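You operate a simulated robot arm through the tools that you are given. There is no shell and no other tool.

Carry out the task below with a simulated robot arm. There is one attempt and no reset: what you move stays moved.

Task
Move both pods into the tray and wipe the soap ring off the dryer.
Fine: pods first; use the yellow cloth and put it back. What is to be rubbed or washed off counts as gone when no trace of it is left.

It is judged by the outcome, as a careful person would: the job done as asked, and still so three seconds after it is handed in. It fails if anything else is knocked over, pushed out of place, dropped, spilled or broken. Flat cloth is picked up by pressing the open fingertips on it (5 to 10 N) and closing them slowly along it; thin cloth reads only 2 to 8 mm in the jaws.

Robot
A 7-joint arm with a two-finger parallel gripper, fixed in place. Base frame: the origin is on the floor under the middle of its stand, x ahead of it, y to its left, z up. Lengths are in cm, angles in degrees, forces in N, time in s.
With the tool pointing down near the work surface it reaches from about 30 to 70 cm from the base axis. Its first joint turns from -66.0 to 66.0 degrees. Payload 1.57 kg.
Tool frame: the origin (TCP) lies between the finger pads and is the grasp point; the fingertips stand 3 cm ahead of it; z points along the fingers, y is the line along which they close. The gripper opens to 11 cm. The fingers are 2.4 cm wide and 1.2 cm thick; the gripper's body (4.8 by 11.2 cm) begins 7.8 cm behind the TCP.
Orientation is that of the tool frame in the base frame, as [roll, pitch, yaw] about the fixed x, y, z axes, in that order (R = Rz(yaw) Ry(pitch) Rx(roll)). With the fingers straight down and closing along the base's y, the tool's x points along the base's -x, its y along +y and its z along -z.

Tools
- The arm moves only by the tool send_rows. Its argument "rows" is a list of rows, each a list of 2 entries, a list of its own where there are three numbers: the shift along the tool's x, y, z in m, then the turn, a rotation vector about the tool's x, y, z in degrees. In form: [[[x, y, z], [rx, ry, rz]], ...]. A call has 1 to 20 rows; each row shifts and turns the commanded pose from where the row before left it, along the tool's axes as they then stand. "fingers" is the finger opening in m, from 0 to 0.11, set as the call begins (left out, the last holds). Rows are played at 5 a second. More than 5 cm and 8.6 degrees between two rows, or a gripper value outside its range, and nothing of the call is played. A pose out of reach is approached as far as the arm can. The call stops where the force on the tool passes 40 N (or 10 N more than at its start, if that is more) or the arm is blocked; 0.2 s more then pass. The fingers move at their own pace (about 10.8 cm/s each) and stop on an object; they squeeze with about 32 N. The grip force told is the motor's: it shows also when the fingers shut on nothing. Time passes only in rows, and 0.2 s behind the last, so rows that do not move let the fingers close. The reply holds the time, the measured pose of the TCP, the force on the tool along the base axes, the opening and the grip force, in the units named above and with some noise, with the torque about the TCP (base axes, N m) and any sound that the robot's microphone picked up.
- Cameras (640 x 400 px; columns grow to the right, rows downward): "scene" is fixed at [17.07, -39.61, 140.69]; the picture's right is [0.72, -0.70, 0.00], its down [-0.38, -0.39, -0.84] and it looks along [0.58, 0.60, -0.55] (base axes); focal length 350 px, centre (320, 200). "wrist" rides on the gripper at [7, 1.6, -14.1] in the tool frame; the picture's right is [-0.23, 0.97, 0.00], its down [-0.86, -0.20, -0.48] and it looks along [-0.47, -0.11, 0.88] (tool axes); focal length 222 px, centre (320, 200). There is no depth. A picture from a camera that has moved, and an enlarged one, comes with that camera's place and axes in the base frame and with its lens.
- camera(camera): a new picture of that camera. No time passes.
- inspect(camera, box): a new picture of the part [left, top, right, bottom] of that camera's present view, enlarged. No time passes.
- finish_job(): hands the job in; it is judged then, once.

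Nothing tells you positions but the pictures and the camera data. Unless the task says otherwise, let go and move clear before handing in.

The tools are called as a command line: name --argument value ..., lists and objects as JSON in quotes. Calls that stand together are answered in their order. send_rows: Moves the arm, as the interface text tells. Its arguments: {"type":"object","properties":{"rows":{"type":"array","items":{"type":"array"}},"fingers":{"type":"number"}},"required":["rows"]} The other tools are called the same way: camera (camera) takes a picture; inspect (camera, box) takes an enlarged picture of a part of a camera's view; finish_job () hands the job in.

At the start:

```text
time: 0.0
position: [32.32, 10.13, 115.1]
tcp_rot: [179.9, 0.0, 179.9]
wrist_force: [-0.1, -0.9, -0.1]
torque: [-0.02, 0.01, -0.06]
width: 10.99
grasp_force: 0.0
```

scene: 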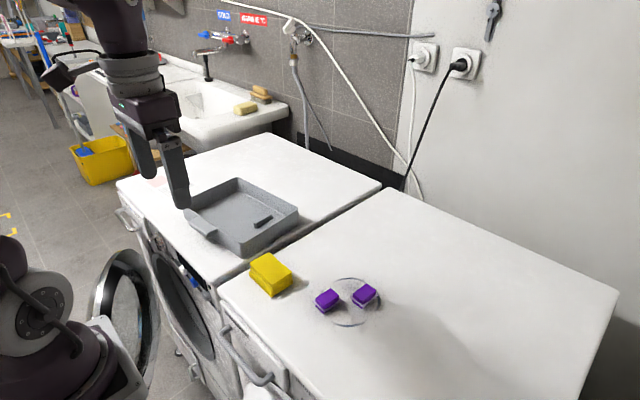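
wrist: 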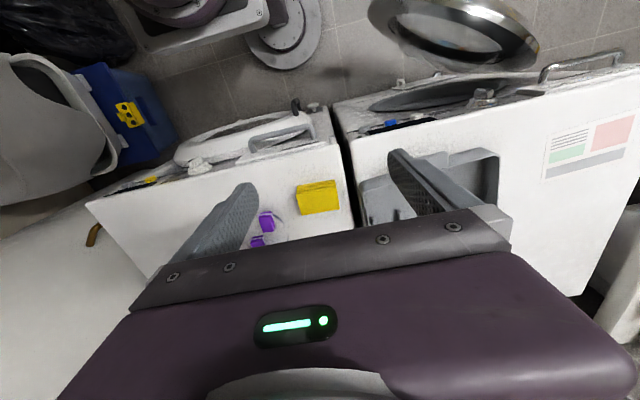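

I see two purple pods on a grey soap ring on the near white machine (the dryer), a yellow folded cloth near its front-left corner, and a grey tray on the other machine. I'll take enlarged views before moving anything.

inspect --camera "scene" --box '[230, 230, 430, 355]'

inspect --camera "scene" --box '[140, 150, 340, 275]'

inspect --camera "wrist" --box '[160, 120, 400, 270]'

```text
3.20 times, centred on (330, 292) of scene
camera zoom: at [17.07, -39.61, 140.69], right [0.72, -0.7, 0.0], down [-0.38, -0.39, -0.84], along [0.58, 0.6, -0.55], focal length 1121 px, centre (288, -96)
```

zoom: 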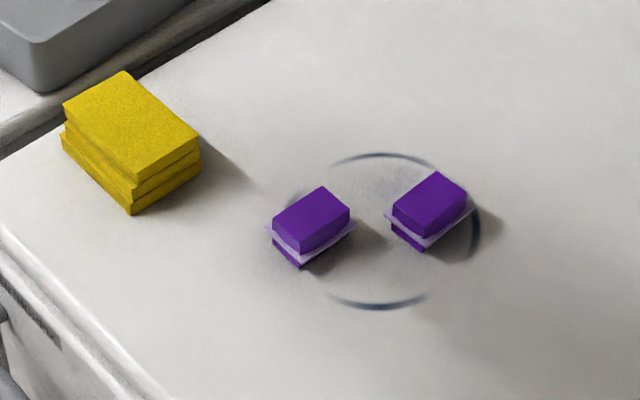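

```text
3.20 times, centred on (240, 212) of scene
camera zoom: at [17.07, -39.61, 140.69], right [0.72, -0.7, 0.0], down [-0.38, -0.39, -0.84], along [0.58, 0.6, -0.55], focal length 1121 px, centre (576, 160)
```

zoom: 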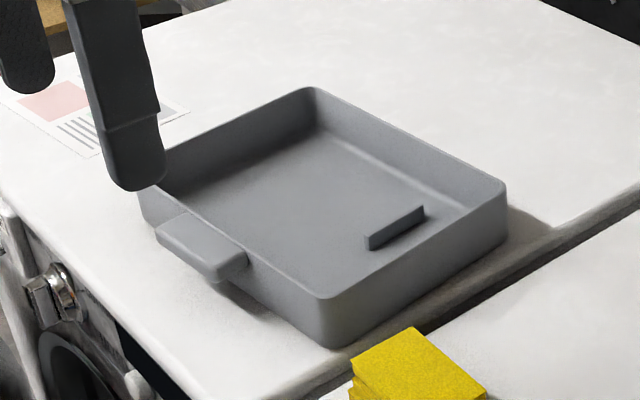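

```text
2.67 times, centred on (280, 195) of wrist
camera zoom: at [25.37, 11.89, 129.2], right [0.23, 0.97, 0.0], down [0.86, -0.2, 0.48], along [0.47, -0.11, -0.88], focal length 592 px, centre (427, 213)
```

zoom: 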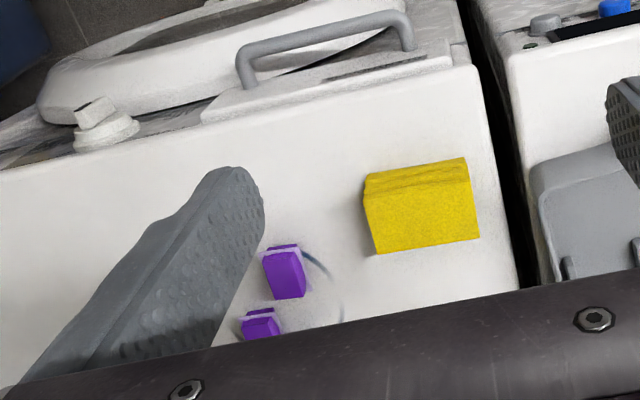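

The pods look to be near (51, -6.5) with tops at about z 86, the cloth a folded pad a little to their front-left, and the tray at larger y. I'll move above the dryer for a closer look and better measurements.

send_rows --rows '[[[-0.019, -0.019, 0.014], [0, 0, 0]], [[-0.019, -0.019, 0.014], [0, 0, 0]], [[-0.019, -0.019, 0.014], [0, 0, 0]], [[-0.019, -0.019, 0.014], [0, 0, 0]], [[-0.019, -0.019, 0.014], [0, 0, 0]], [[-0.019, -0.019, 0.014], [0, 0, 0]], [[-0.019, -0.019, 0.014], [0, 0, 0]], [[-0.019, -0.019, 0.014], [0, 0, 0]], [[0, 0, 0], [0, 0, 0]]]' --fingers 0.11

camera --camera "wrist"

camera --camera "scene"

```text
time: 2.0
position: [47.47, -5.04, 103.94]
tcp_rot: [180.0, 0.0, -180.0]
wrist_force: [-0.2, -0.1, -0.4]
torque: [-0.02, -0.04, -0.04]
width: 10.99
grasp_force: 0.0
```

```text
taken
camera wrist: at [40.45, -3.39, 118.06], right [0.23, 0.97, 0.0], down [0.86, -0.2, 0.48], along [0.47, -0.11, -0.88], focal length 222 px, centre (320, 200)
```

wrist: 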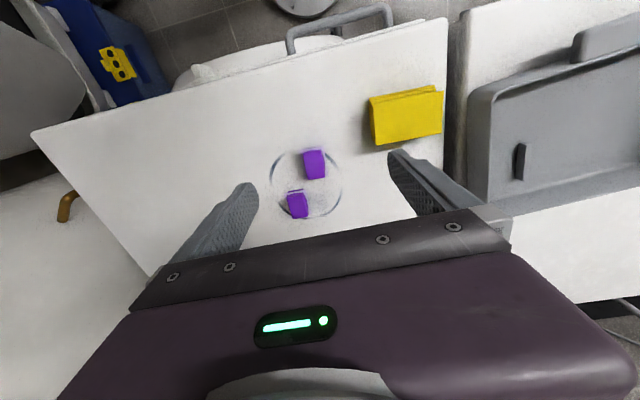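

```text
taken
```

scene: 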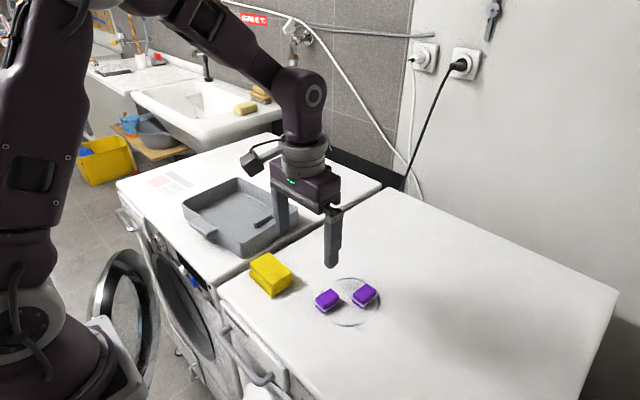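

inspect --camera "wrist" --box '[250, 130, 370, 230]'

inspect --camera "wrist" --box '[340, 60, 640, 248]'

```text
4.00 times, centred on (310, 180) of wrist
camera zoom: at [40.45, -3.39, 118.06], right [0.23, 0.97, 0.0], down [0.86, -0.2, 0.48], along [0.47, -0.11, -0.88], focal length 888 px, centre (360, 280)
```

zoom: 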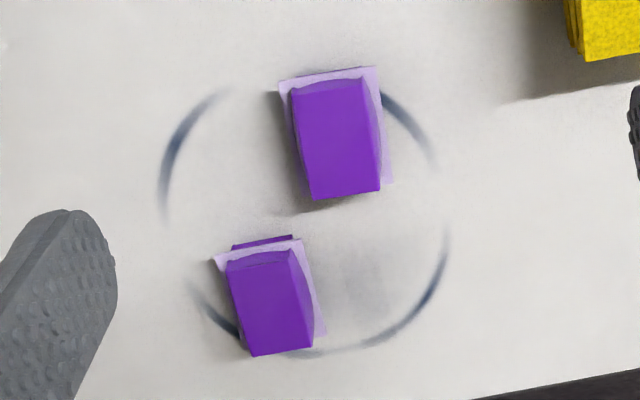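

```text
2.13 times, centred on (490, 154) of wrist
camera zoom: at [40.45, -3.39, 118.06], right [0.23, 0.97, 0.0], down [0.86, -0.2, 0.48], along [0.47, -0.11, -0.88], focal length 473 px, centre (-42, 298)
```

zoom: 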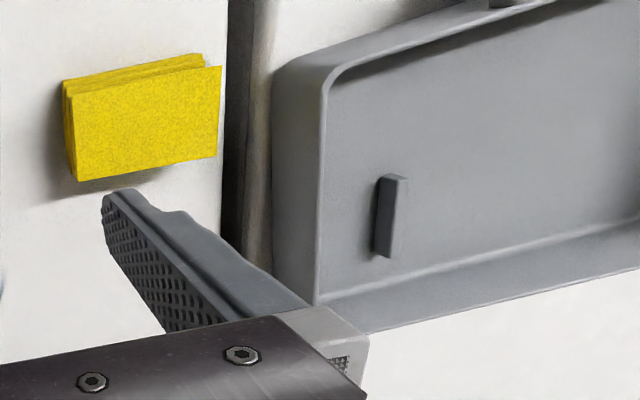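

I estimate the dryer top at z≈84.0 and the ring centre at about (55.3, -9.1) with a radius of 6.2. Pod A is at about (51.4, -6.8) and pod B at about (57.8, -11.2), both turned roughly -6°, and the tray interior spans about x 46–65, y 19–42. Next I'll line up over pod A and check before lowering fully.

send_rows --rows '[[[-0.013, -0.006, 0.02], [0, 0, 2.5]], [[-0.013, -0.006, 0.02], [0, 0, 2.5]], [[-0.013, -0.006, 0.02], [0, 0, 2]], [[0, 0, 0.02], [0, 0, 0]], [[0, 0, 0.02], [0, 0, 0]], [[0, 0, 0.015], [0, 0, 0]], [[0, 0, 0], [0, 0, 0]]]' --fingers 0.05

camera --camera "wrist"

inspect --camera "scene" --box '[250, 200, 450, 325]'

```text
time: 3.6
position: [51.28, -6.92, 92.2]
tcp_rot: [180.0, 0.0, 173.0]
wrist_force: [1.2, 0.2, -0.1]
torque: [0.01, -0.01, -0.01]
width: 5.01
grasp_force: 0.1
```

```text
taken
camera wrist: at [44.52, -4.54, 106.48], right [0.34, 0.94, 0.0], down [0.82, -0.3, 0.48], along [0.45, -0.16, -0.88], focal length 222 px, centre (320, 200)
```

wrist: 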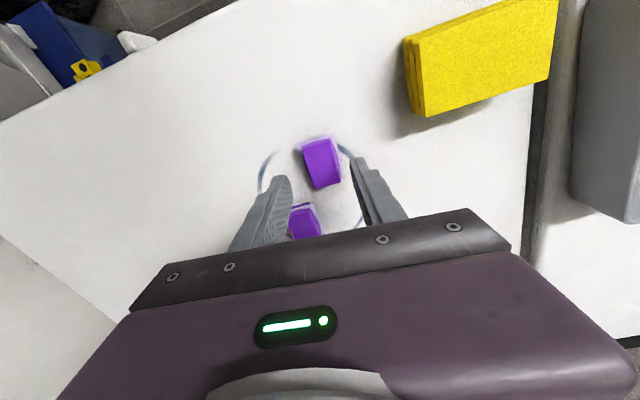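

```text
3.20 times, centred on (350, 262) of scene
camera zoom: at [17.07, -39.61, 140.69], right [0.72, -0.7, 0.0], down [-0.38, -0.39, -0.84], along [0.58, 0.6, -0.55], focal length 1121 px, centre (224, 0)
```

zoom: 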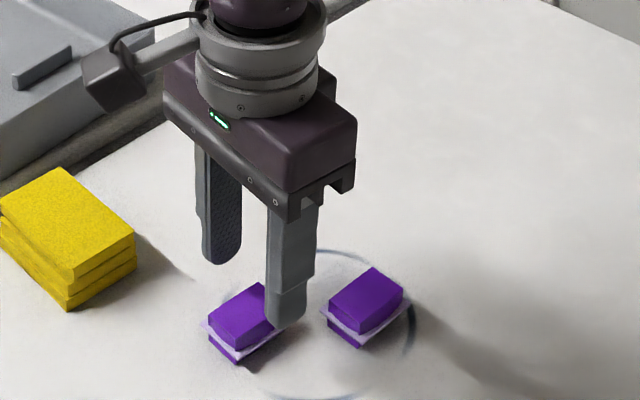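

Pod A sits between the fingers as far as I can tell. I'll zoom in to check the alignment before lowering.

inspect --camera "wrist" --box '[240, 120, 400, 250]'

```text
3.08 times, centred on (320, 185) of wrist
camera zoom: at [44.52, -4.54, 106.48], right [0.34, 0.94, 0.0], down [0.82, -0.3, 0.48], along [0.45, -0.16, -0.88], focal length 684 px, centre (320, 246)
```

zoom: 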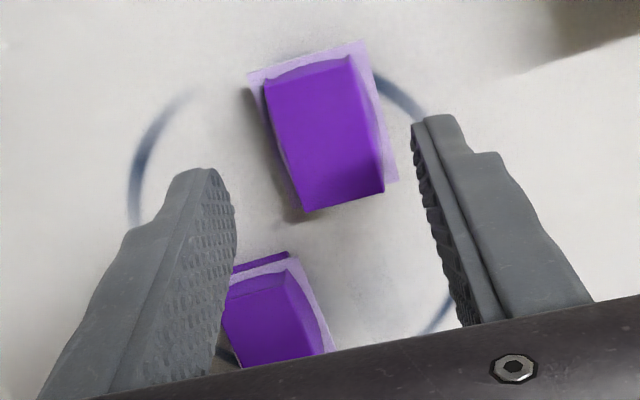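

Pod A's centre works out to (51.4, -6.87) with a yaw of about -4°, so I'll correct the turn by 3° and lower until the tips are about 0.6 cm above the surface.

send_rows --rows '[[[-0.001, 0.0005, 0.01], [0, 0, -2.8]], [[0, 0, 0.012], [0, 0, 0]], [[0, 0, 0.012], [0, 0, 0]], [[0, 0, 0.006], [0, 0, 0]], [[0, 0, 0.005], [0, 0, 0]], [[0, 0, 0], [0, 0, 0]]]' --fingers 0.05

inspect --camera "wrist" --box '[240, 120, 400, 250]'

inspect --camera "scene" --box '[270, 230, 430, 330]'

```text
time: 5.0
position: [51.45, -6.79, 88.01]
tcp_rot: [-180.0, 0.0, 175.8]
wrist_force: [-9.1, 2.8, 37.2]
torque: [0.21, 0.59, 0.02]
width: 5.02
grasp_force: 0.0
```

```text
3.08 times, centred on (320, 185) of wrist
camera zoom: at [44.58, -4.73, 102.13], right [0.3, 0.95, 0.0], down [0.84, -0.26, 0.48], along [0.46, -0.14, -0.88], focal length 684 px, centre (320, 246)
```

zoom: 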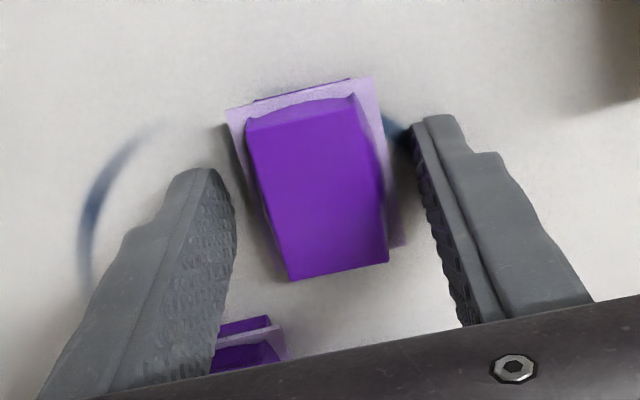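

```text
4.00 times, centred on (350, 280) of scene
camera zoom: at [16.99, -39.59, 140.7], right [0.72, -0.7, 0.0], down [-0.38, -0.39, -0.84], along [0.58, 0.6, -0.55], focal length 1401 px, centre (200, -120)
```

zoom: 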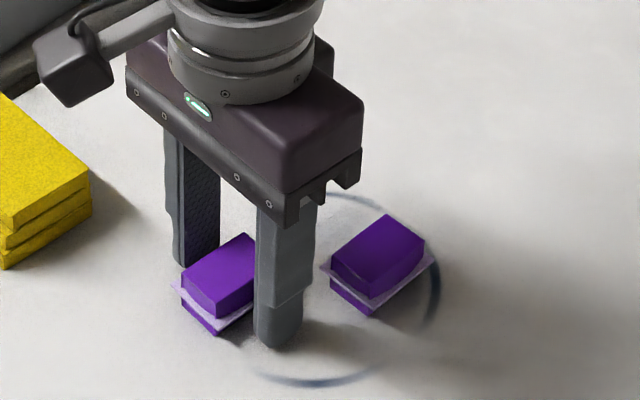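

The fingertips met the surface at TCP z 88.0, so the dryer top is at z≈85.0 in robot coordinates, and the force is 37 N. I'll back off about 0.7 cm right away and then close gently on pod A.

send_rows --rows '[[[0, 0, -0.004], [0, 0, 0]], [[0, 0, -0.003], [0, 0, 0]], [[0, 0, 0], [0, 0, 0]]]' --fingers 0.05

send_rows --rows '[[[0, 0, 0], [0, 0, 0]], [[0, 0, 0], [0, 0, 0]], [[0, 0, 0], [0, 0, 0]]]' --fingers 0.03

```text
time: 5.8
position: [51.47, -6.91, 88.59]
tcp_rot: [-179.9, 0.0, 175.8]
wrist_force: [0.2, 0.3, 0.9]
torque: [0.01, 0.02, -0.05]
width: 5.02
grasp_force: 0.1
```

```text
time: 6.6
position: [51.37, -6.9, 88.55]
tcp_rot: [-180.0, 0.1, 175.8]
wrist_force: [0.8, 0.4, -0.1]
torque: [-0.01, -0.04, 0.0]
width: 3.09
grasp_force: 23.7
```

The fingers stopped on pod A at 3.09 cm with 24 N, so it is held. I'll tighten slightly and lift a little to check.

send_rows --rows '[[[0, 0, 0], [0, 0, 0]], [[0, 0, -0.005], [0, 0, 0]], [[0, 0, -0.015], [0, 0, 0]], [[0, 0, -0.02], [0, 0, 0]], [[0, 0, -0.02], [0, 0, 0]], [[0, 0, 0], [0, 0, 0]]]' --fingers 0.0285

inspect --camera "wrist" --box '[240, 120, 400, 250]'

inspect --camera "scene" --box '[250, 200, 450, 325]'

```text
time: 8.0
position: [51.44, -6.81, 94.59]
tcp_rot: [-179.9, 0.0, 175.7]
wrist_force: [0.3, 0.2, -0.7]
torque: [-0.03, -0.01, -0.02]
width: 3.06
grasp_force: 31.7
```

```text
3.08 times, centred on (320, 185) of wrist
camera zoom: at [44.67, -4.73, 108.78], right [0.3, 0.95, 0.0], down [0.84, -0.26, 0.48], along [0.46, -0.14, -0.88], focal length 684 px, centre (320, 246)
```

zoom: 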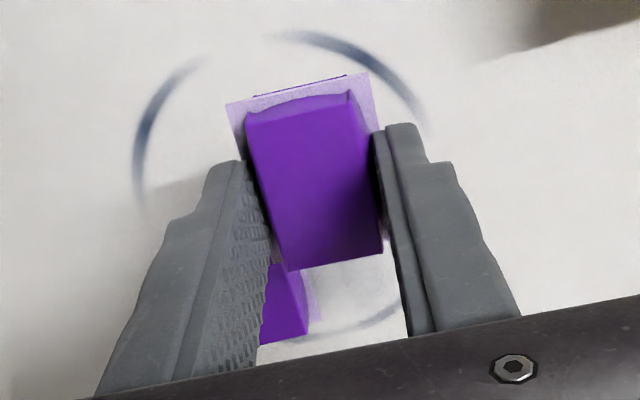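

```text
3.20 times, centred on (350, 262) of scene
camera zoom: at [17.07, -39.61, 140.69], right [0.72, -0.7, 0.0], down [-0.38, -0.39, -0.84], along [0.58, 0.6, -0.55], focal length 1121 px, centre (224, 0)
```

zoom: 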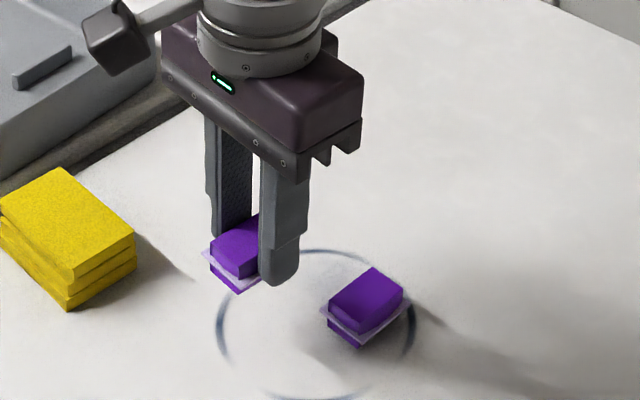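

Pod A is held firmly. I'll lift it and carry it over to above the tray.

send_rows --rows '[[[0, 0, -0.02], [0, 0, 0]], [[0, 0, -0.025], [0, 0, 0]], [[0, 0.015, -0.01], [0, 0, 0]], [[0, 0.028, 0], [0, 0, 0]], [[0, 0.03, 0], [0, 0, 0]], [[0.001, 0.03, 0], [0, 0, 0]], [[0.001, 0.03, 0], [0, 0, 0]], [[0.001, 0.03, 0], [0, 0, 0]], [[0.001, 0.03, 0], [0, 0, 0]], [[0.001, 0.03, 0], [0, 0, 0]], [[0, 0.03, 0], [0, 0, 0]], [[0, 0.03, 0], [0, 0, 0]], [[0, 0.03, 0], [0, 0, 0]], [[0, 0.03, 0], [0, 0, 0]], [[0, 0.0155, 0], [0, 0, 0]], [[0, 0, 0], [0, 0, 0]]]' --fingers 0.0285

camera --camera "wrist"

inspect --camera "scene" --box '[140, 130, 340, 275]'

```text
time: 11.4
position: [53.6, 28.98, 100.09]
tcp_rot: [180.0, -0.1, 175.8]
wrist_force: [0.6, 0.2, -1.3]
torque: [0.0, 0.01, 0.01]
width: 3.05
grasp_force: 31.8
```

```text
taken
camera wrist: at [46.74, 31.01, 114.27], right [0.3, 0.95, 0.0], down [0.84, -0.26, 0.48], along [0.46, -0.14, -0.88], focal length 222 px, centre (320, 200)
```

wrist: 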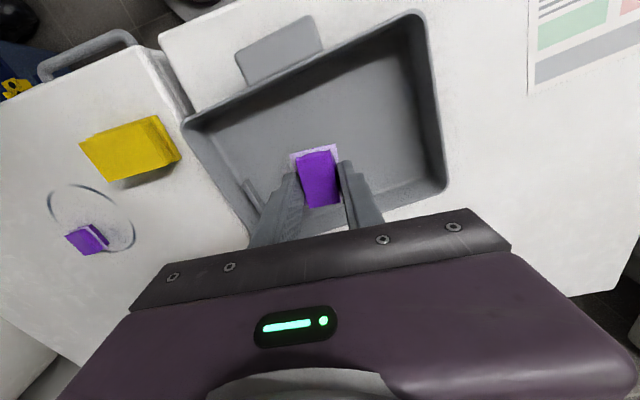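

```text
2.76 times, centred on (240, 202) of scene
camera zoom: at [17.07, -39.61, 140.69], right [0.72, -0.7, 0.0], down [-0.38, -0.39, -0.84], along [0.58, 0.6, -0.55], focal length 966 px, centre (541, 193)
```

zoom: 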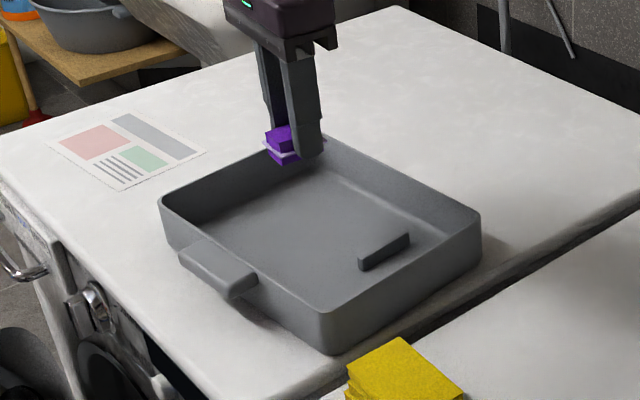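

The pod is over the middle of the tray, whose rim is at about z 90 and interior spans roughly x 46–62, y 17–41. I'll lower it and approach the tray floor in small steps.

send_rows --rows '[[[0, 0, 0.02], [0, 0, 0]], [[0, 0, 0.025], [0, 0, 0]], [[0, 0, 0.025], [0, 0, 0]], [[0, 0, 0.02], [0, 0, 0]], [[0, 0, 0.012], [0, 0, 0]], [[0, 0, 0.003], [0, 0, 0]], [[0, 0, 0], [0, 0, 0]]]' --fingers 0.0285

inspect --camera "scene" --box '[140, 130, 340, 275]'

```text
time: 13.0
position: [53.63, 29.0, 89.69]
tcp_rot: [180.0, 0.0, 175.9]
wrist_force: [-0.9, 0.2, -1.1]
torque: [0.03, -0.01, -0.01]
width: 3.06
grasp_force: 32.7
```

```text
2.76 times, centred on (240, 202) of scene
camera zoom: at [17.07, -39.61, 140.69], right [0.72, -0.7, 0.0], down [-0.38, -0.39, -0.84], along [0.58, 0.6, -0.55], focal length 966 px, centre (541, 193)
```

zoom: 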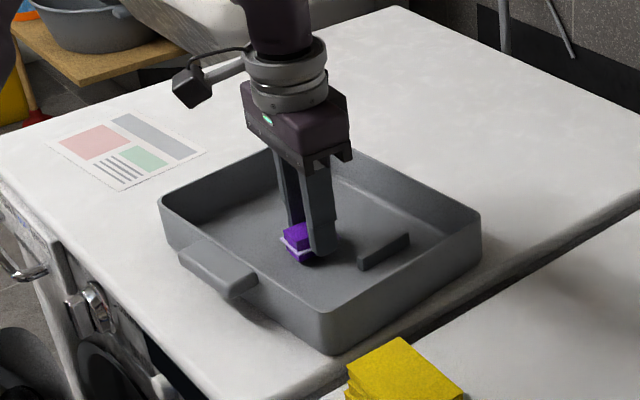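

send_rows --rows '[[[0, 0, 0.002], [0, 0, 0]], [[0, 0, 0.002], [0, 0, 0]], [[0, 0, 0], [0, 0, 0]]]'

```text
time: 13.8
position: [53.67, 28.99, 89.19]
tcp_rot: [179.9, 0.0, 175.8]
wrist_force: [0.7, 0.6, -0.6]
torque: [0.01, 0.0, 0.02]
width: 3.07
grasp_force: 31.8
```

No contact with the tray floor yet, so I'll keep easing down in small steps.

send_rows --rows '[[[0, 0, 0.002], [0, 0, 0]], [[0, 0, 0], [0, 0, 0]]]'

```text
time: 14.4
position: [53.65, 28.96, 89.13]
tcp_rot: [-180.0, 0.0, 175.8]
wrist_force: [-4.9, -2.5, 15.2]
torque: [-0.09, 0.22, -0.01]
width: 3.05
grasp_force: 32.0
```

The pod has touched the tray floor (15 N up at TCP z 89.1). I'll ease off a touch and open the fingers.

send_rows --rows '[[[0, 0, -0.0015], [0, 0, 0]], [[0, 0, 0], [0, 0, 0]]]'

send_rows --rows '[[[0, 0, 0], [0, 0, 0]], [[0, 0, 0], [0, 0, 0]], [[0, 0, 0], [0, 0, 0]]]' --fingers 0.05

send_rows --rows '[[[0, 0, -0.01], [0, 0, 0]], [[0, 0, -0.025], [0, 0, 0]], [[0, 0, -0.03], [0, 0, 0]], [[0, 0, -0.03], [0, 0, 0]], [[0, 0, 0], [0, 0, 0]]]' --fingers 0.05

camera --camera "wrist"

inspect --camera "scene" --box '[140, 130, 340, 275]'

```text
time: 15.0
position: [53.57, 28.98, 89.09]
tcp_rot: [179.9, 0.0, 175.9]
wrist_force: [0.1, -0.4, 0.0]
torque: [0.04, -0.05, -0.03]
width: 3.06
grasp_force: 32.1
```

```text
time: 15.8
position: [53.55, 29.04, 89.16]
tcp_rot: [-180.0, 0.0, 175.9]
wrist_force: [0.3, -1.4, 0.0]
torque: [0.0, 0.01, -0.03]
width: 5.01
grasp_force: 0.2
```

```text
time: 17.0
position: [53.5, 29.0, 98.61]
tcp_rot: [179.9, 0.0, 175.8]
wrist_force: [-0.3, 0.1, -0.1]
torque: [0.01, 0.01, 0.02]
width: 5.03
grasp_force: 0.1
```

```text
taken
camera wrist: at [46.71, 31.12, 112.85], right [0.3, 0.95, 0.0], down [0.84, -0.26, 0.48], along [0.46, -0.14, -0.88], focal length 222 px, centre (320, 200)
```

wrist: 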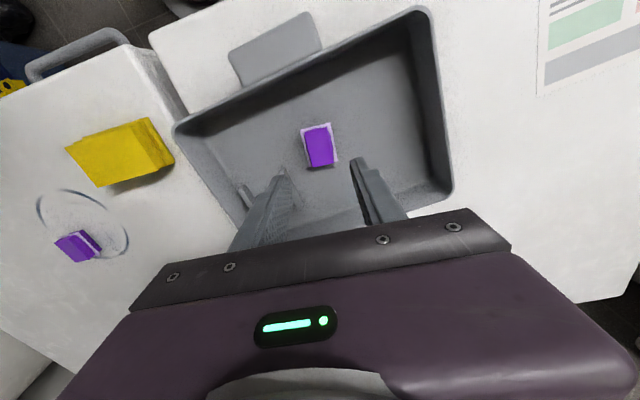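

```text
2.76 times, centred on (240, 202) of scene
camera zoom: at [17.07, -39.61, 140.69], right [0.72, -0.7, 0.0], down [-0.38, -0.39, -0.84], along [0.58, 0.6, -0.55], focal length 966 px, centre (541, 193)
```

zoom: 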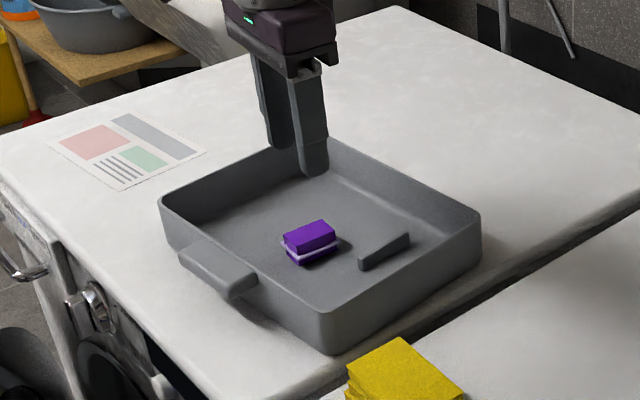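

Pod A is standing in the tray. Now I'll go back over the dryer to pod B, at about (57, -11).

send_rows --rows '[[[0, -0.01, -0.005], [0, 0, 0]], [[-0.0045, -0.028, 0], [0, 0, 0]], [[-0.0045, -0.03, 0], [0, 0, 0]], [[-0.0045, -0.03, 0], [0, 0, 0]], [[-0.0045, -0.03, 0], [0, 0, 0]], [[-0.0045, -0.03, 0], [0, 0, 0]], [[-0.0045, -0.03, 0], [0, 0, 0]], [[-0.0045, -0.03, 0], [0, 0, 0]], [[-0.0045, -0.03, 0], [0, 0, 0]], [[-0.0045, -0.03, 0], [0, 0, 0]], [[-0.0045, -0.03, 0], [0, 0, 0]], [[-0.0045, -0.03, 0], [0, 0, 0]], [[-0.0045, -0.03, 0], [0, 0, 0]], [[-0.0045, -0.018, 0], [0, 0, 0]], [[-0.0045, -0.01, 0.01], [0, 0, 0]], [[0, 0, 0.02], [0, 0, 0]], [[0, 0, 0.02], [0, 0, 0]], [[0, 0, 0], [0, 0, 0]]]' --fingers 0.05

inspect --camera "wrist" --box '[220, 90, 420, 250]'

inspect --camera "scene" --box '[250, 200, 450, 325]'

```text
time: 20.8
position: [57.01, -11.18, 94.08]
tcp_rot: [-180.0, 0.0, 175.8]
wrist_force: [-0.7, 0.6, -0.1]
torque: [0.03, -0.02, -0.01]
width: 5.02
grasp_force: 0.1
```

```text
2.50 times, centred on (320, 170) of wrist
camera zoom: at [50.13, -9.03, 108.23], right [0.3, 0.95, 0.0], down [0.84, -0.26, 0.48], along [0.46, -0.14, -0.88], focal length 555 px, centre (320, 275)
```

zoom: 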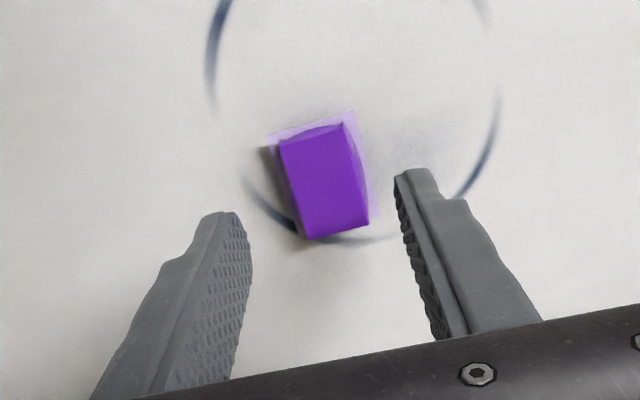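

```text
3.20 times, centred on (350, 262) of scene
camera zoom: at [17.07, -39.61, 140.69], right [0.72, -0.7, 0.0], down [-0.38, -0.39, -0.84], along [0.58, 0.6, -0.55], focal length 1121 px, centre (224, 0)
```

zoom: 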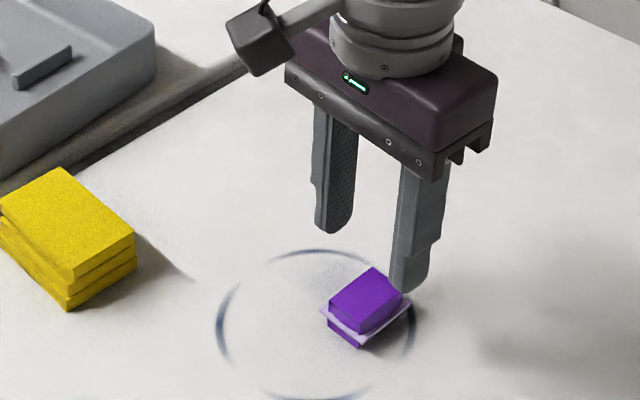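

Pod B's centre is at about (57.2, -11.0), turned about -2.7°. I'll make the small correction, then lower to grasp height 88.5 and close gently.

send_rows --rows '[[[-0.002, 0.0018, 0.01], [0, 0, -1.5]], [[0, 0, 0.02], [0, 0, 0]], [[0, 0, 0.015], [0, 0, 0]], [[0, 0, 0.01], [0, 0, 0]], [[0, 0, 0], [0, 0, 0]]]' --fingers 0.05

send_rows --rows '[[[0, 0, 0], [0, 0, 0]], [[0, 0, 0], [0, 0, 0]], [[0, 0, 0], [0, 0, 0]]]' --fingers 0.0285

inspect --camera "wrist" --box '[220, 90, 420, 250]'

```text
time: 22.0
position: [57.13, -10.88, 88.53]
tcp_rot: [-180.0, 0.0, 177.3]
wrist_force: [0.0, -0.2, -0.1]
torque: [0.02, 0.01, -0.01]
width: 5.0
grasp_force: 0.0
```

```text
time: 22.8
position: [57.19, -10.83, 88.55]
tcp_rot: [-180.0, 0.0, 177.3]
wrist_force: [0.3, 0.1, 0.0]
torque: [0.01, 0.0, 0.02]
width: 3.08
grasp_force: 31.4
```

```text
2.50 times, centred on (320, 170) of wrist
camera zoom: at [50.25, -8.93, 102.68], right [0.27, 0.96, 0.0], down [0.84, -0.24, 0.48], along [0.46, -0.13, -0.88], focal length 555 px, centre (320, 275)
```

zoom: 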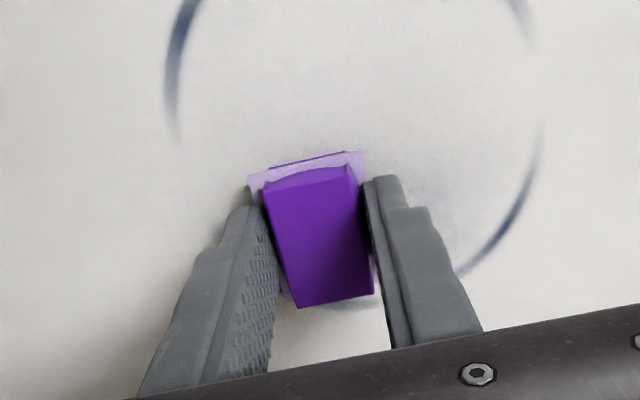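

Pod B is held at 3.08 cm with 31 N. I'll lift it and carry it over the tray to a spot clear of pod A, at about (58, 34).

send_rows --rows '[[[0, 0, -0.01], [0, 0, 0]], [[0, 0, -0.03], [0, 0, 0]], [[0, 0, -0.035], [0, 0, 0]], [[0, 0.015, -0.035], [0, 0, 0]], [[0.001, 0.0295, 0], [0, 0, 0]], [[0.001, 0.0295, 0], [0, 0, 0]], [[0.001, 0.0295, 0], [0, 0, 0]], [[0.001, 0.0295, 0], [0, 0, 0]], [[0.001, 0.0295, 0], [0, 0, 0]], [[0.001, 0.0295, 0], [0, 0, 0]], [[0.001, 0.0295, 0], [0, 0, 0]], [[0.001, 0.0295, 0], [0, 0, 0]], [[0.001, 0.0295, 0], [0, 0, 0]], [[0.001, 0.0295, 0], [0, 0, 0]], [[0.001, 0.0295, 0], [0, 0, 0]], [[0.001, 0.0295, 0], [0, 0, 0]], [[0.001, 0.0295, 0], [0, 0, 0]], [[0, 0.0295, 0], [0, 0, 0]], [[0, 0.02, 0], [0, 0, 0]], [[0, 0, 0], [0, 0, 0]]]' --fingers 0.0285

camera --camera "wrist"

inspect --camera "scene" --box '[140, 130, 340, 275]'

```text
time: 27.0
position: [57.63, 33.22, 99.08]
tcp_rot: [-179.1, -0.9, 177.8]
wrist_force: [1.3, -0.6, -0.1]
torque: [-0.01, -0.02, 0.0]
width: 3.08
grasp_force: 32.4
out of reach, approached as far as the arm can: row 19
```

```text
taken
camera wrist: at [50.91, 35.21, 113.26], right [0.26, 0.96, -0.02], down [0.85, -0.23, 0.47], along [0.45, -0.14, -0.88], focal length 222 px, centre (320, 200)
```

wrist: 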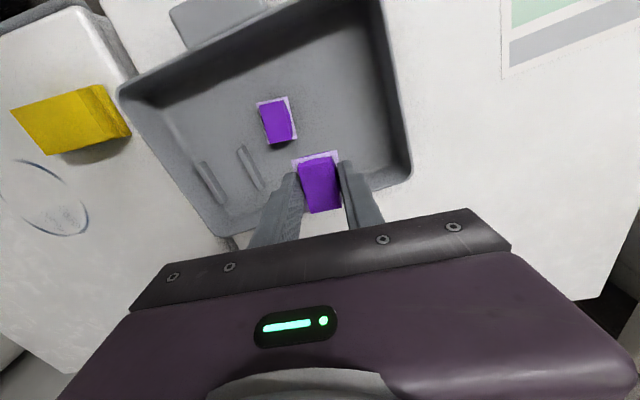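

```text
2.76 times, centred on (240, 202) of scene
camera zoom: at [17.07, -39.61, 140.69], right [0.72, -0.7, 0.0], down [-0.38, -0.39, -0.84], along [0.58, 0.6, -0.55], focal length 966 px, centre (541, 193)
```

zoom: 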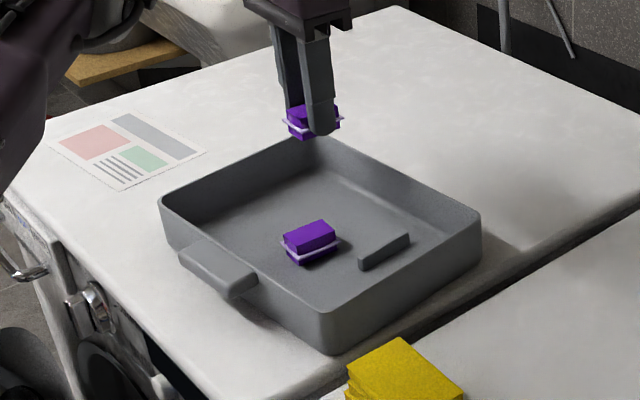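

That spot is slightly beyond reach at this height, so I'll bring pod B nearer instead, to about (49.8, 35) inside the tray and clear of pod A.

send_rows --rows '[[[0.015, 0.002, 0], [0, 0, 0]], [[0.02, 0.002, 0], [0, 0, 0]], [[0.02, 0.003, 0], [0, 0, 0]], [[0.02, 0.003, 0], [0, 0, 0]], [[0.006, 0, 0], [0, 0, 0]], [[0, 0, 0], [0, 0, 0]]]' --fingers 0.0285

camera --camera "wrist"

```text
time: 28.4
position: [49.93, 35.37, 99.43]
tcp_rot: [-180.0, -0.1, 177.3]
wrist_force: [0.4, 0.2, -0.7]
torque: [-0.02, -0.02, 0.01]
width: 3.06
grasp_force: 32.0
```

```text
taken
camera wrist: at [43.05, 37.27, 113.65], right [0.27, 0.96, 0.0], down [0.84, -0.24, 0.48], along [0.46, -0.13, -0.88], focal length 222 px, centre (320, 200)
```

wrist: 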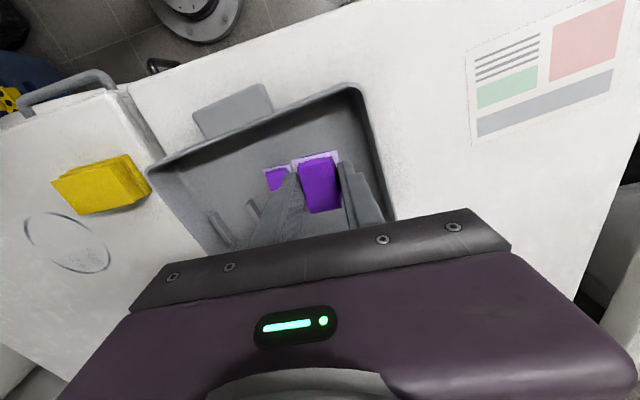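

The target spot is inside the walls with about 1.5 cm to spare on each side. I'll shift slightly toward the middle and lower to just above the tray floor.

send_rows --rows '[[[-0.002, -0.005, 0.01], [0, 0, 0]], [[0, 0, 0.025], [0, 0, 0]], [[0, 0, 0.025], [0, 0, 0]], [[0, 0, 0.025], [0, 0, 0]], [[0, 0, 0.012], [0, 0, 0]], [[0, 0, 0], [0, 0, 0]]]' --fingers 0.0285

send_rows --rows '[[[0, 0, 0.003], [0, 0, 0]], [[0, 0, 0], [0, 0, 0]]]'

```text
time: 29.8
position: [50.16, 34.92, 89.91]
tcp_rot: [-180.0, 0.0, 177.3]
wrist_force: [-0.8, 1.2, -0.4]
torque: [0.03, 0.03, 0.01]
width: 3.05
grasp_force: 32.1
```

```text
time: 30.4
position: [50.27, 34.83, 89.44]
tcp_rot: [-179.9, -0.1, 177.3]
wrist_force: [0.3, 0.6, -0.8]
torque: [0.03, 0.0, -0.04]
width: 3.07
grasp_force: 32.0
```

send_rows --rows '[[[0, 0, 0.003], [0, 0, 0]], [[0, 0, 0], [0, 0, 0]]]'

```text
time: 31.0
position: [50.18, 34.83, 89.24]
tcp_rot: [-180.0, 0.0, 177.3]
wrist_force: [0.4, 0.5, 0.9]
torque: [-0.02, 0.0, -0.02]
width: 3.04
grasp_force: 32.0
```

The pod is almost on the floor, so one more small step, then release at a modest opening.

send_rows --rows '[[[0, 0, 0.001], [0, 0, 0]], [[0, 0, 0], [0, 0, 0]]]'

```text
time: 31.6
position: [50.17, 34.89, 89.13]
tcp_rot: [-179.9, 0.0, 177.3]
wrist_force: [0.0, 0.4, -0.4]
torque: [0.04, -0.01, 0.01]
width: 3.07
grasp_force: 32.0
```

send_rows --rows '[[[0, 0, 0.001], [0, 0, 0]], [[0, 0, 0], [0, 0, 0]]]'

```text
time: 32.2
position: [50.21, 34.82, 89.14]
tcp_rot: [180.0, 0.0, 177.3]
wrist_force: [0.2, -0.4, -0.9]
torque: [-0.05, 0.01, 0.0]
width: 3.07
grasp_force: 31.6
```

send_rows --rows '[[[0, 0, 0.001], [0, 0, 0]], [[0, 0, 0], [0, 0, 0]]]'

```text
time: 32.8
position: [50.21, 34.78, 88.96]
tcp_rot: [-180.0, 0.0, 177.2]
wrist_force: [0.8, -0.7, 2.7]
torque: [0.01, -0.07, 0.0]
width: 3.03
grasp_force: 32.1
```

The pod is just touching the floor now (about 3 N). I'll open the fingers to 4.4 cm, rise clear and look.

send_rows --rows '[[[0, 0, 0], [0, 0, 0]], [[0, 0, 0], [0, 0, 0]], [[0, 0, 0], [0, 0, 0]]]' --fingers 0.044

send_rows --rows '[[[0, 0, -0.01], [0, 0, 0]], [[0, 0, -0.025], [0, 0, 0]], [[0, 0, -0.035], [0, 0, 0]], [[0, 0, -0.04], [0, 0, 0]], [[0, 0, 0], [0, 0, 0]]]' --fingers 0.044

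camera --camera "wrist"

inspect --camera "scene" --box '[140, 130, 340, 275]'

inspect --camera "scene" --box '[220, 230, 420, 355]'

```text
time: 33.6
position: [50.17, 34.92, 89.02]
tcp_rot: [-179.9, 0.0, 177.3]
wrist_force: [-0.8, 0.4, 0.0]
torque: [0.0, -0.03, 0.0]
width: 4.4
grasp_force: 0.0
```

```text
time: 34.8
position: [50.08, 34.81, 100.15]
tcp_rot: [180.0, 0.0, 177.3]
wrist_force: [1.2, -0.6, 0.3]
torque: [0.02, 0.01, -0.01]
width: 4.4
grasp_force: 0.0
```

```text
taken
camera wrist: at [43.34, 36.78, 114.29], right [0.27, 0.96, 0.0], down [0.84, -0.24, 0.48], along [0.46, -0.13, -0.88], focal length 222 px, centre (320, 200)
```

wrist: 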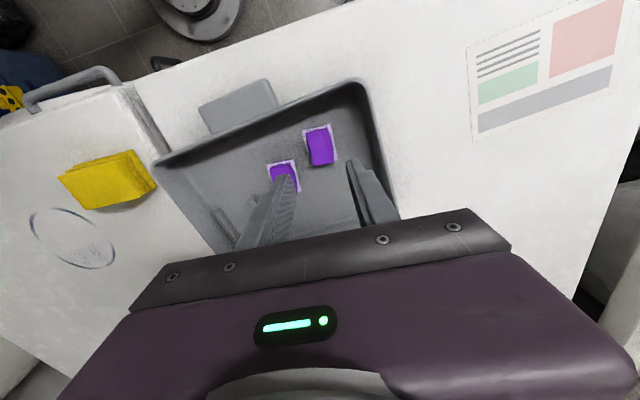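

```text
2.76 times, centred on (240, 202) of scene
camera zoom: at [17.07, -39.61, 140.69], right [0.72, -0.7, 0.0], down [-0.38, -0.39, -0.84], along [0.58, 0.6, -0.55], focal length 966 px, centre (541, 193)
```

zoom: 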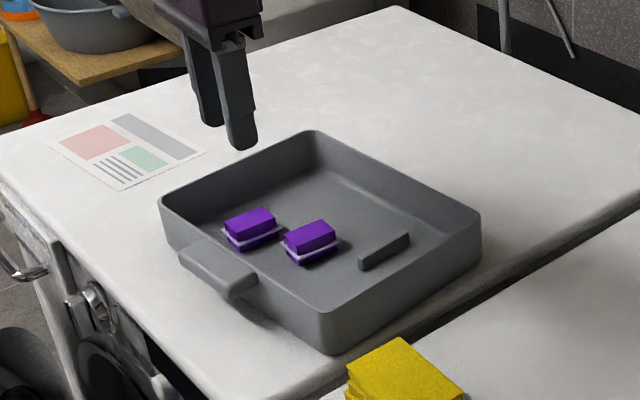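

```text
3.20 times, centred on (320, 292) of scene
camera zoom: at [17.07, -39.61, 140.69], right [0.72, -0.7, 0.0], down [-0.38, -0.39, -0.84], along [0.58, 0.6, -0.55], focal length 1121 px, centre (320, -96)
```

zoom: 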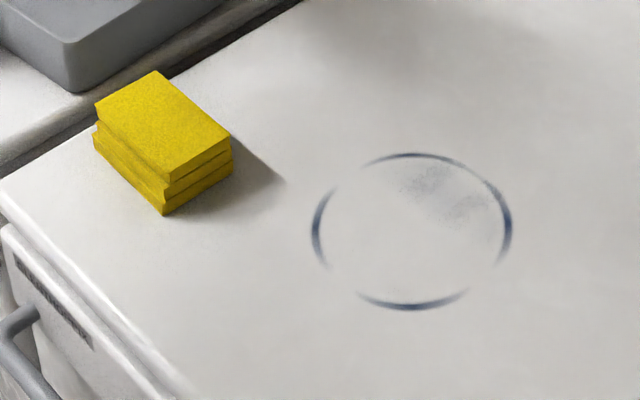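

Both pods now stand in the tray. The full ring is visible, along with a faint smudge inside it. The cloth stack is at about (47.6, 7), roughly 5.3 × 8.7 × 2.5 cm, so I'll move above it to measure it before grasping.

send_rows --rows '[[[0, -0.01, -0.01], [0, 0, 0]], [[0.0013, -0.027, -0.01], [0, 0, 0]], [[0.0013, -0.03, -0.01], [0, 0, 0]], [[0.0013, -0.03, 0], [0, 0, 0]], [[0.0013, -0.03, 0], [0, 0, 0]], [[0.0013, -0.03, 0], [0, 0, 0]], [[0.0013, -0.03, 0], [0, 0, 0]], [[0.0013, -0.03, 0], [0, 0, 0]], [[0.0013, -0.03, 0], [0, 0, 0]], [[0.0013, -0.022, 0], [0, 0, 0]], [[0, -0.01, 0], [0, 0, 0]], [[0, 0, 0], [0, 0, 0]]]' --fingers 0.11

camera --camera "wrist"

inspect --camera "wrist" --box '[240, 110, 400, 230]'

```text
time: 37.4
position: [47.58, 6.85, 103.11]
tcp_rot: [-180.0, -0.1, 177.3]
wrist_force: [0.2, 0.9, -0.1]
torque: [0.0, 0.03, 0.01]
width: 10.99
grasp_force: 0.0
```

```text
taken
camera wrist: at [40.74, 8.86, 117.24], right [0.27, 0.96, 0.0], down [0.84, -0.24, 0.48], along [0.46, -0.13, -0.88], focal length 222 px, centre (320, 200)
```

wrist: 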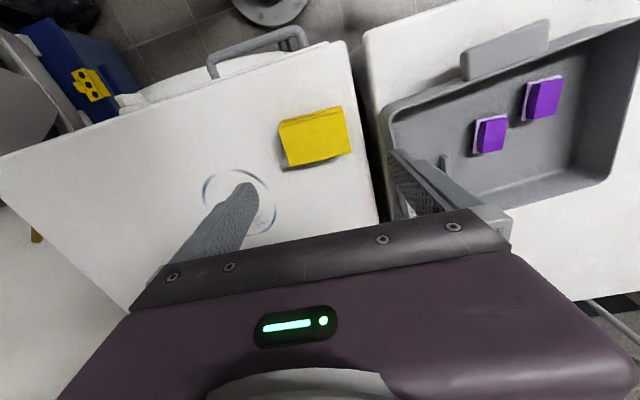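

```text
3.33 times, centred on (320, 170) of wrist
camera zoom: at [40.74, 8.86, 117.24], right [0.27, 0.96, 0.0], down [0.84, -0.24, 0.48], along [0.46, -0.13, -0.88], focal length 740 px, centre (320, 300)
```

zoom: 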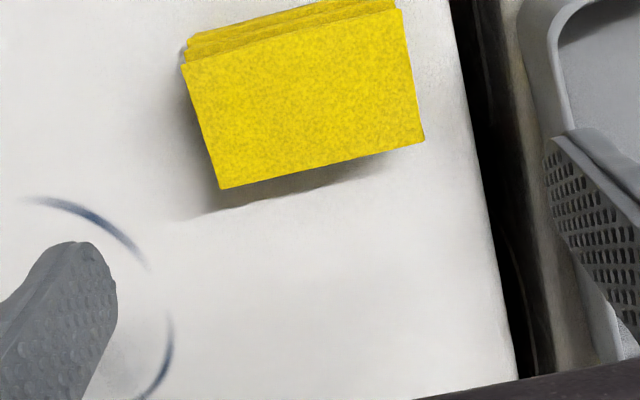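

The cloth's top centre is about (47.6, 6.4), turned about -2.2°. I'll grip it across its 5.3 cm side, so first I'll turn the tool 90° up at this safe height.

send_rows --rows '[[[0, 0, 0], [0, 0, 7.46]], [[0, 0, 0], [0, 0, 7.46]], [[0, 0, 0], [0, 0, 7.46]], [[0, 0, 0], [0, 0, 7.46]], [[0, 0, 0], [0, 0, 7.46]], [[0, 0, 0], [0, 0, 7.46]], [[0, 0, 0], [0, 0, 7.46]], [[0, 0, 0], [0, 0, 7.46]], [[0, 0, 0], [0, 0, 7.46]], [[0, 0, 0], [0, 0, 7.46]], [[0, 0, 0], [0, 0, 7.46]], [[0, 0, 0], [0, 0, 7.44]], [[0, 0, 0], [0, 0, 0]]]' --fingers 0.11

camera --camera "wrist"

camera --camera "scene"

```text
time: 40.2
position: [47.59, 6.99, 103.06]
tcp_rot: [180.0, -0.1, 87.7]
wrist_force: [0.3, 0.5, 0.4]
torque: [0.01, -0.02, 0.03]
width: 10.99
grasp_force: 0.1
```

```text
taken
camera wrist: at [49.57, 13.91, 117.15], right [0.96, -0.27, 0.0], down [-0.23, -0.85, 0.48], along [-0.13, -0.46, -0.88], focal length 222 px, centre (320, 200)
```

wrist: 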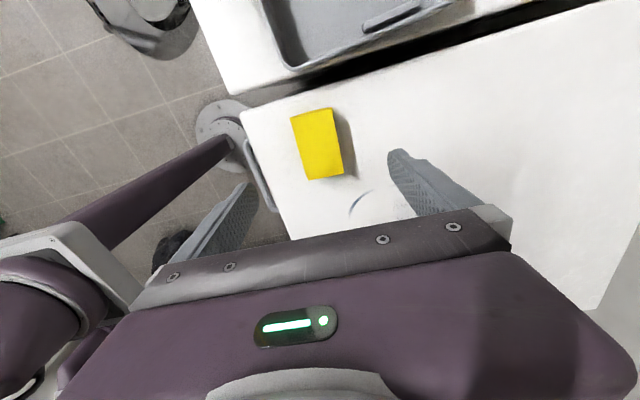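

```text
taken
```

scene: 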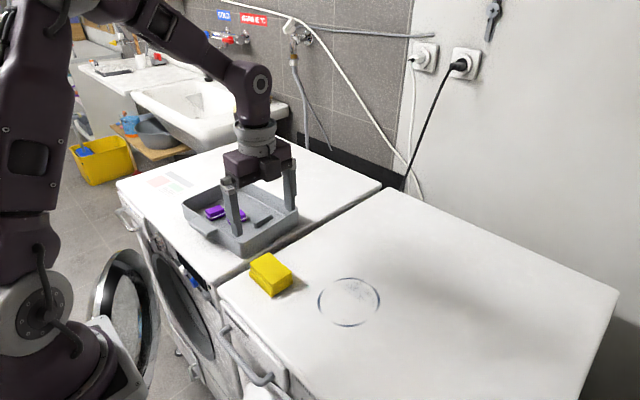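

inspect --camera "wrist" --box '[260, 90, 400, 210]'

```text
3.33 times, centred on (330, 150) of wrist
camera zoom: at [49.57, 13.91, 117.15], right [0.96, -0.27, 0.0], down [-0.23, -0.85, 0.48], along [-0.13, -0.46, -0.88], focal length 740 px, centre (287, 367)
```

zoom: 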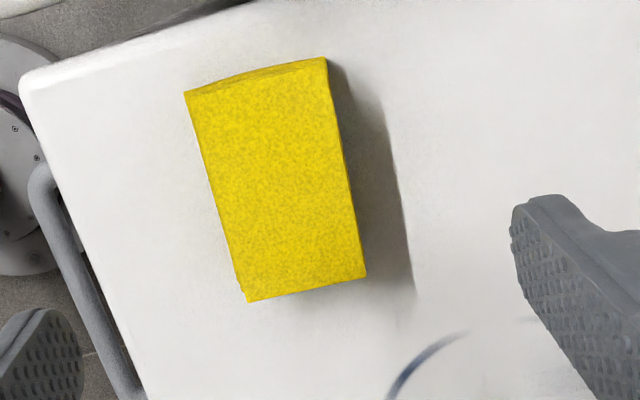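

The two views agree: the cloth's centre is about (47.4, 6.3) and its yaw about -2°. I'll centre over it and go down to just above its top to check.

send_rows --rows '[[[-0.0066, -0.0017, 0.01], [0, 0, 0]], [[0, 0, 0.02], [0, 0, 0]], [[0, 0, 0.025], [0, 0, 0]], [[0, 0, 0.025], [0, 0, 0]], [[0, 0, 0.02], [0, 0, 0]], [[0, 0, 0.01], [0, 0, 0]], [[0, 0, 0], [0, 0, 0]]]' --fingers 0.09

inspect --camera "wrist" --box '[200, 60, 460, 250]'

inspect --camera "scene" --box '[200, 190, 360, 310]'

```text
time: 41.8
position: [47.43, 6.41, 91.93]
tcp_rot: [180.0, 0.1, 87.9]
wrist_force: [0.3, 0.3, 0.5]
torque: [-0.03, -0.04, 0.0]
width: 9.0
grasp_force: 0.0
```

```text
2.11 times, centred on (330, 155) of wrist
camera zoom: at [49.31, 13.23, 106.1], right [0.96, -0.26, 0.0], down [-0.23, -0.85, 0.48], along [-0.13, -0.46, -0.88], focal length 468 px, centre (299, 295)
```

zoom: 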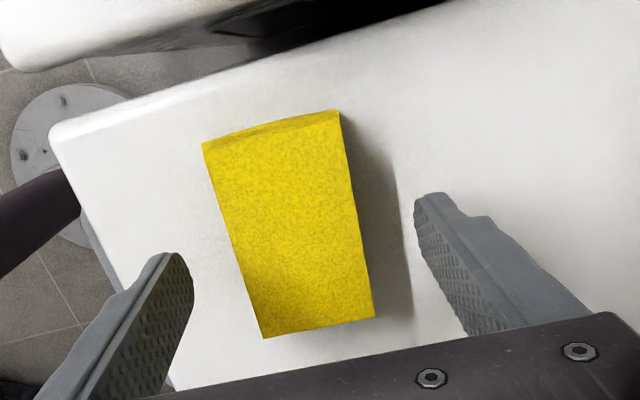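

```text
3.33 times, centred on (280, 250) of scene
camera zoom: at [17.07, -39.61, 140.69], right [0.72, -0.7, 0.0], down [-0.38, -0.39, -0.84], along [0.58, 0.6, -0.55], focal length 1168 px, centre (453, 33)
```

zoom: 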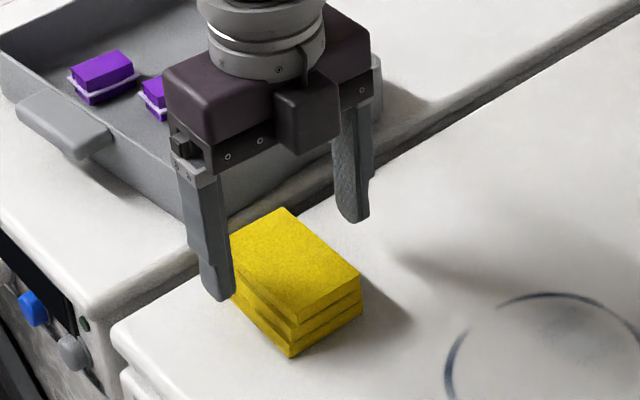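

Both fingers have clear space beside the cloth. I'll make a small correction and lower until the tips are about 0.8 cm above the surface.

send_rows --rows '[[[-0.003, -0.0015, 0.005], [0, 0, 0.8]], [[0, 0, 0.01], [0, 0, 0]], [[0, 0, 0.01], [0, 0, 0]], [[0, 0, 0.006], [0, 0, 0]], [[0, 0, 0], [0, 0, 0]]]' --fingers 0.09

inspect --camera "wrist" --box '[200, 60, 460, 250]'

inspect --camera "scene" --box '[200, 190, 360, 310]'

```text
time: 43.0
position: [47.3, 6.09, 88.83]
tcp_rot: [-179.9, 0.0, 87.0]
wrist_force: [-0.3, -0.2, -0.5]
torque: [0.01, -0.02, 0.0]
width: 9.02
grasp_force: 0.0
```

```text
2.11 times, centred on (330, 155) of wrist
camera zoom: at [49.26, 12.99, 103.03], right [0.96, -0.28, 0.0], down [-0.24, -0.84, 0.48], along [-0.13, -0.46, -0.88], focal length 468 px, centre (299, 295)
```

zoom: 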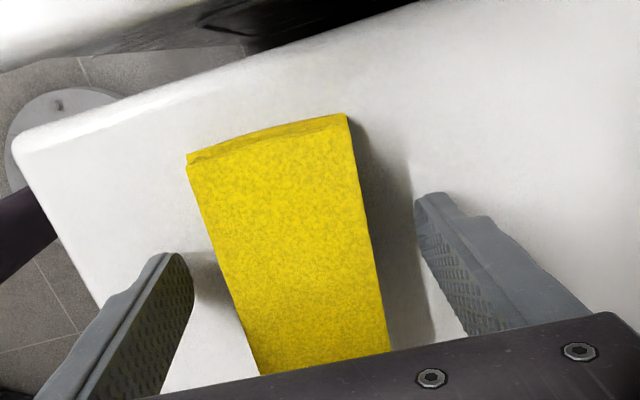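

```text
3.33 times, centred on (280, 250) of scene
camera zoom: at [17.07, -39.61, 140.69], right [0.72, -0.7, 0.0], down [-0.38, -0.39, -0.84], along [0.58, 0.6, -0.55], focal length 1168 px, centre (453, 33)
```

zoom: 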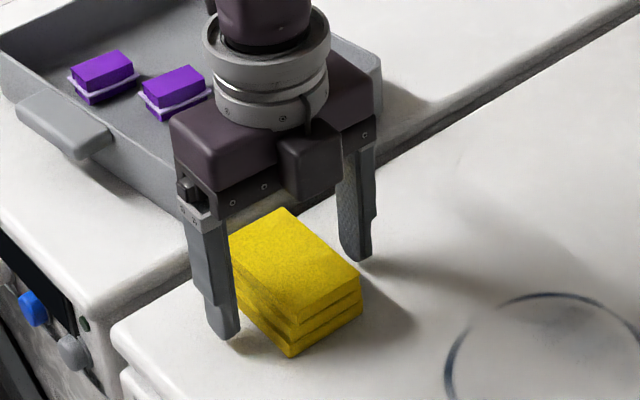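

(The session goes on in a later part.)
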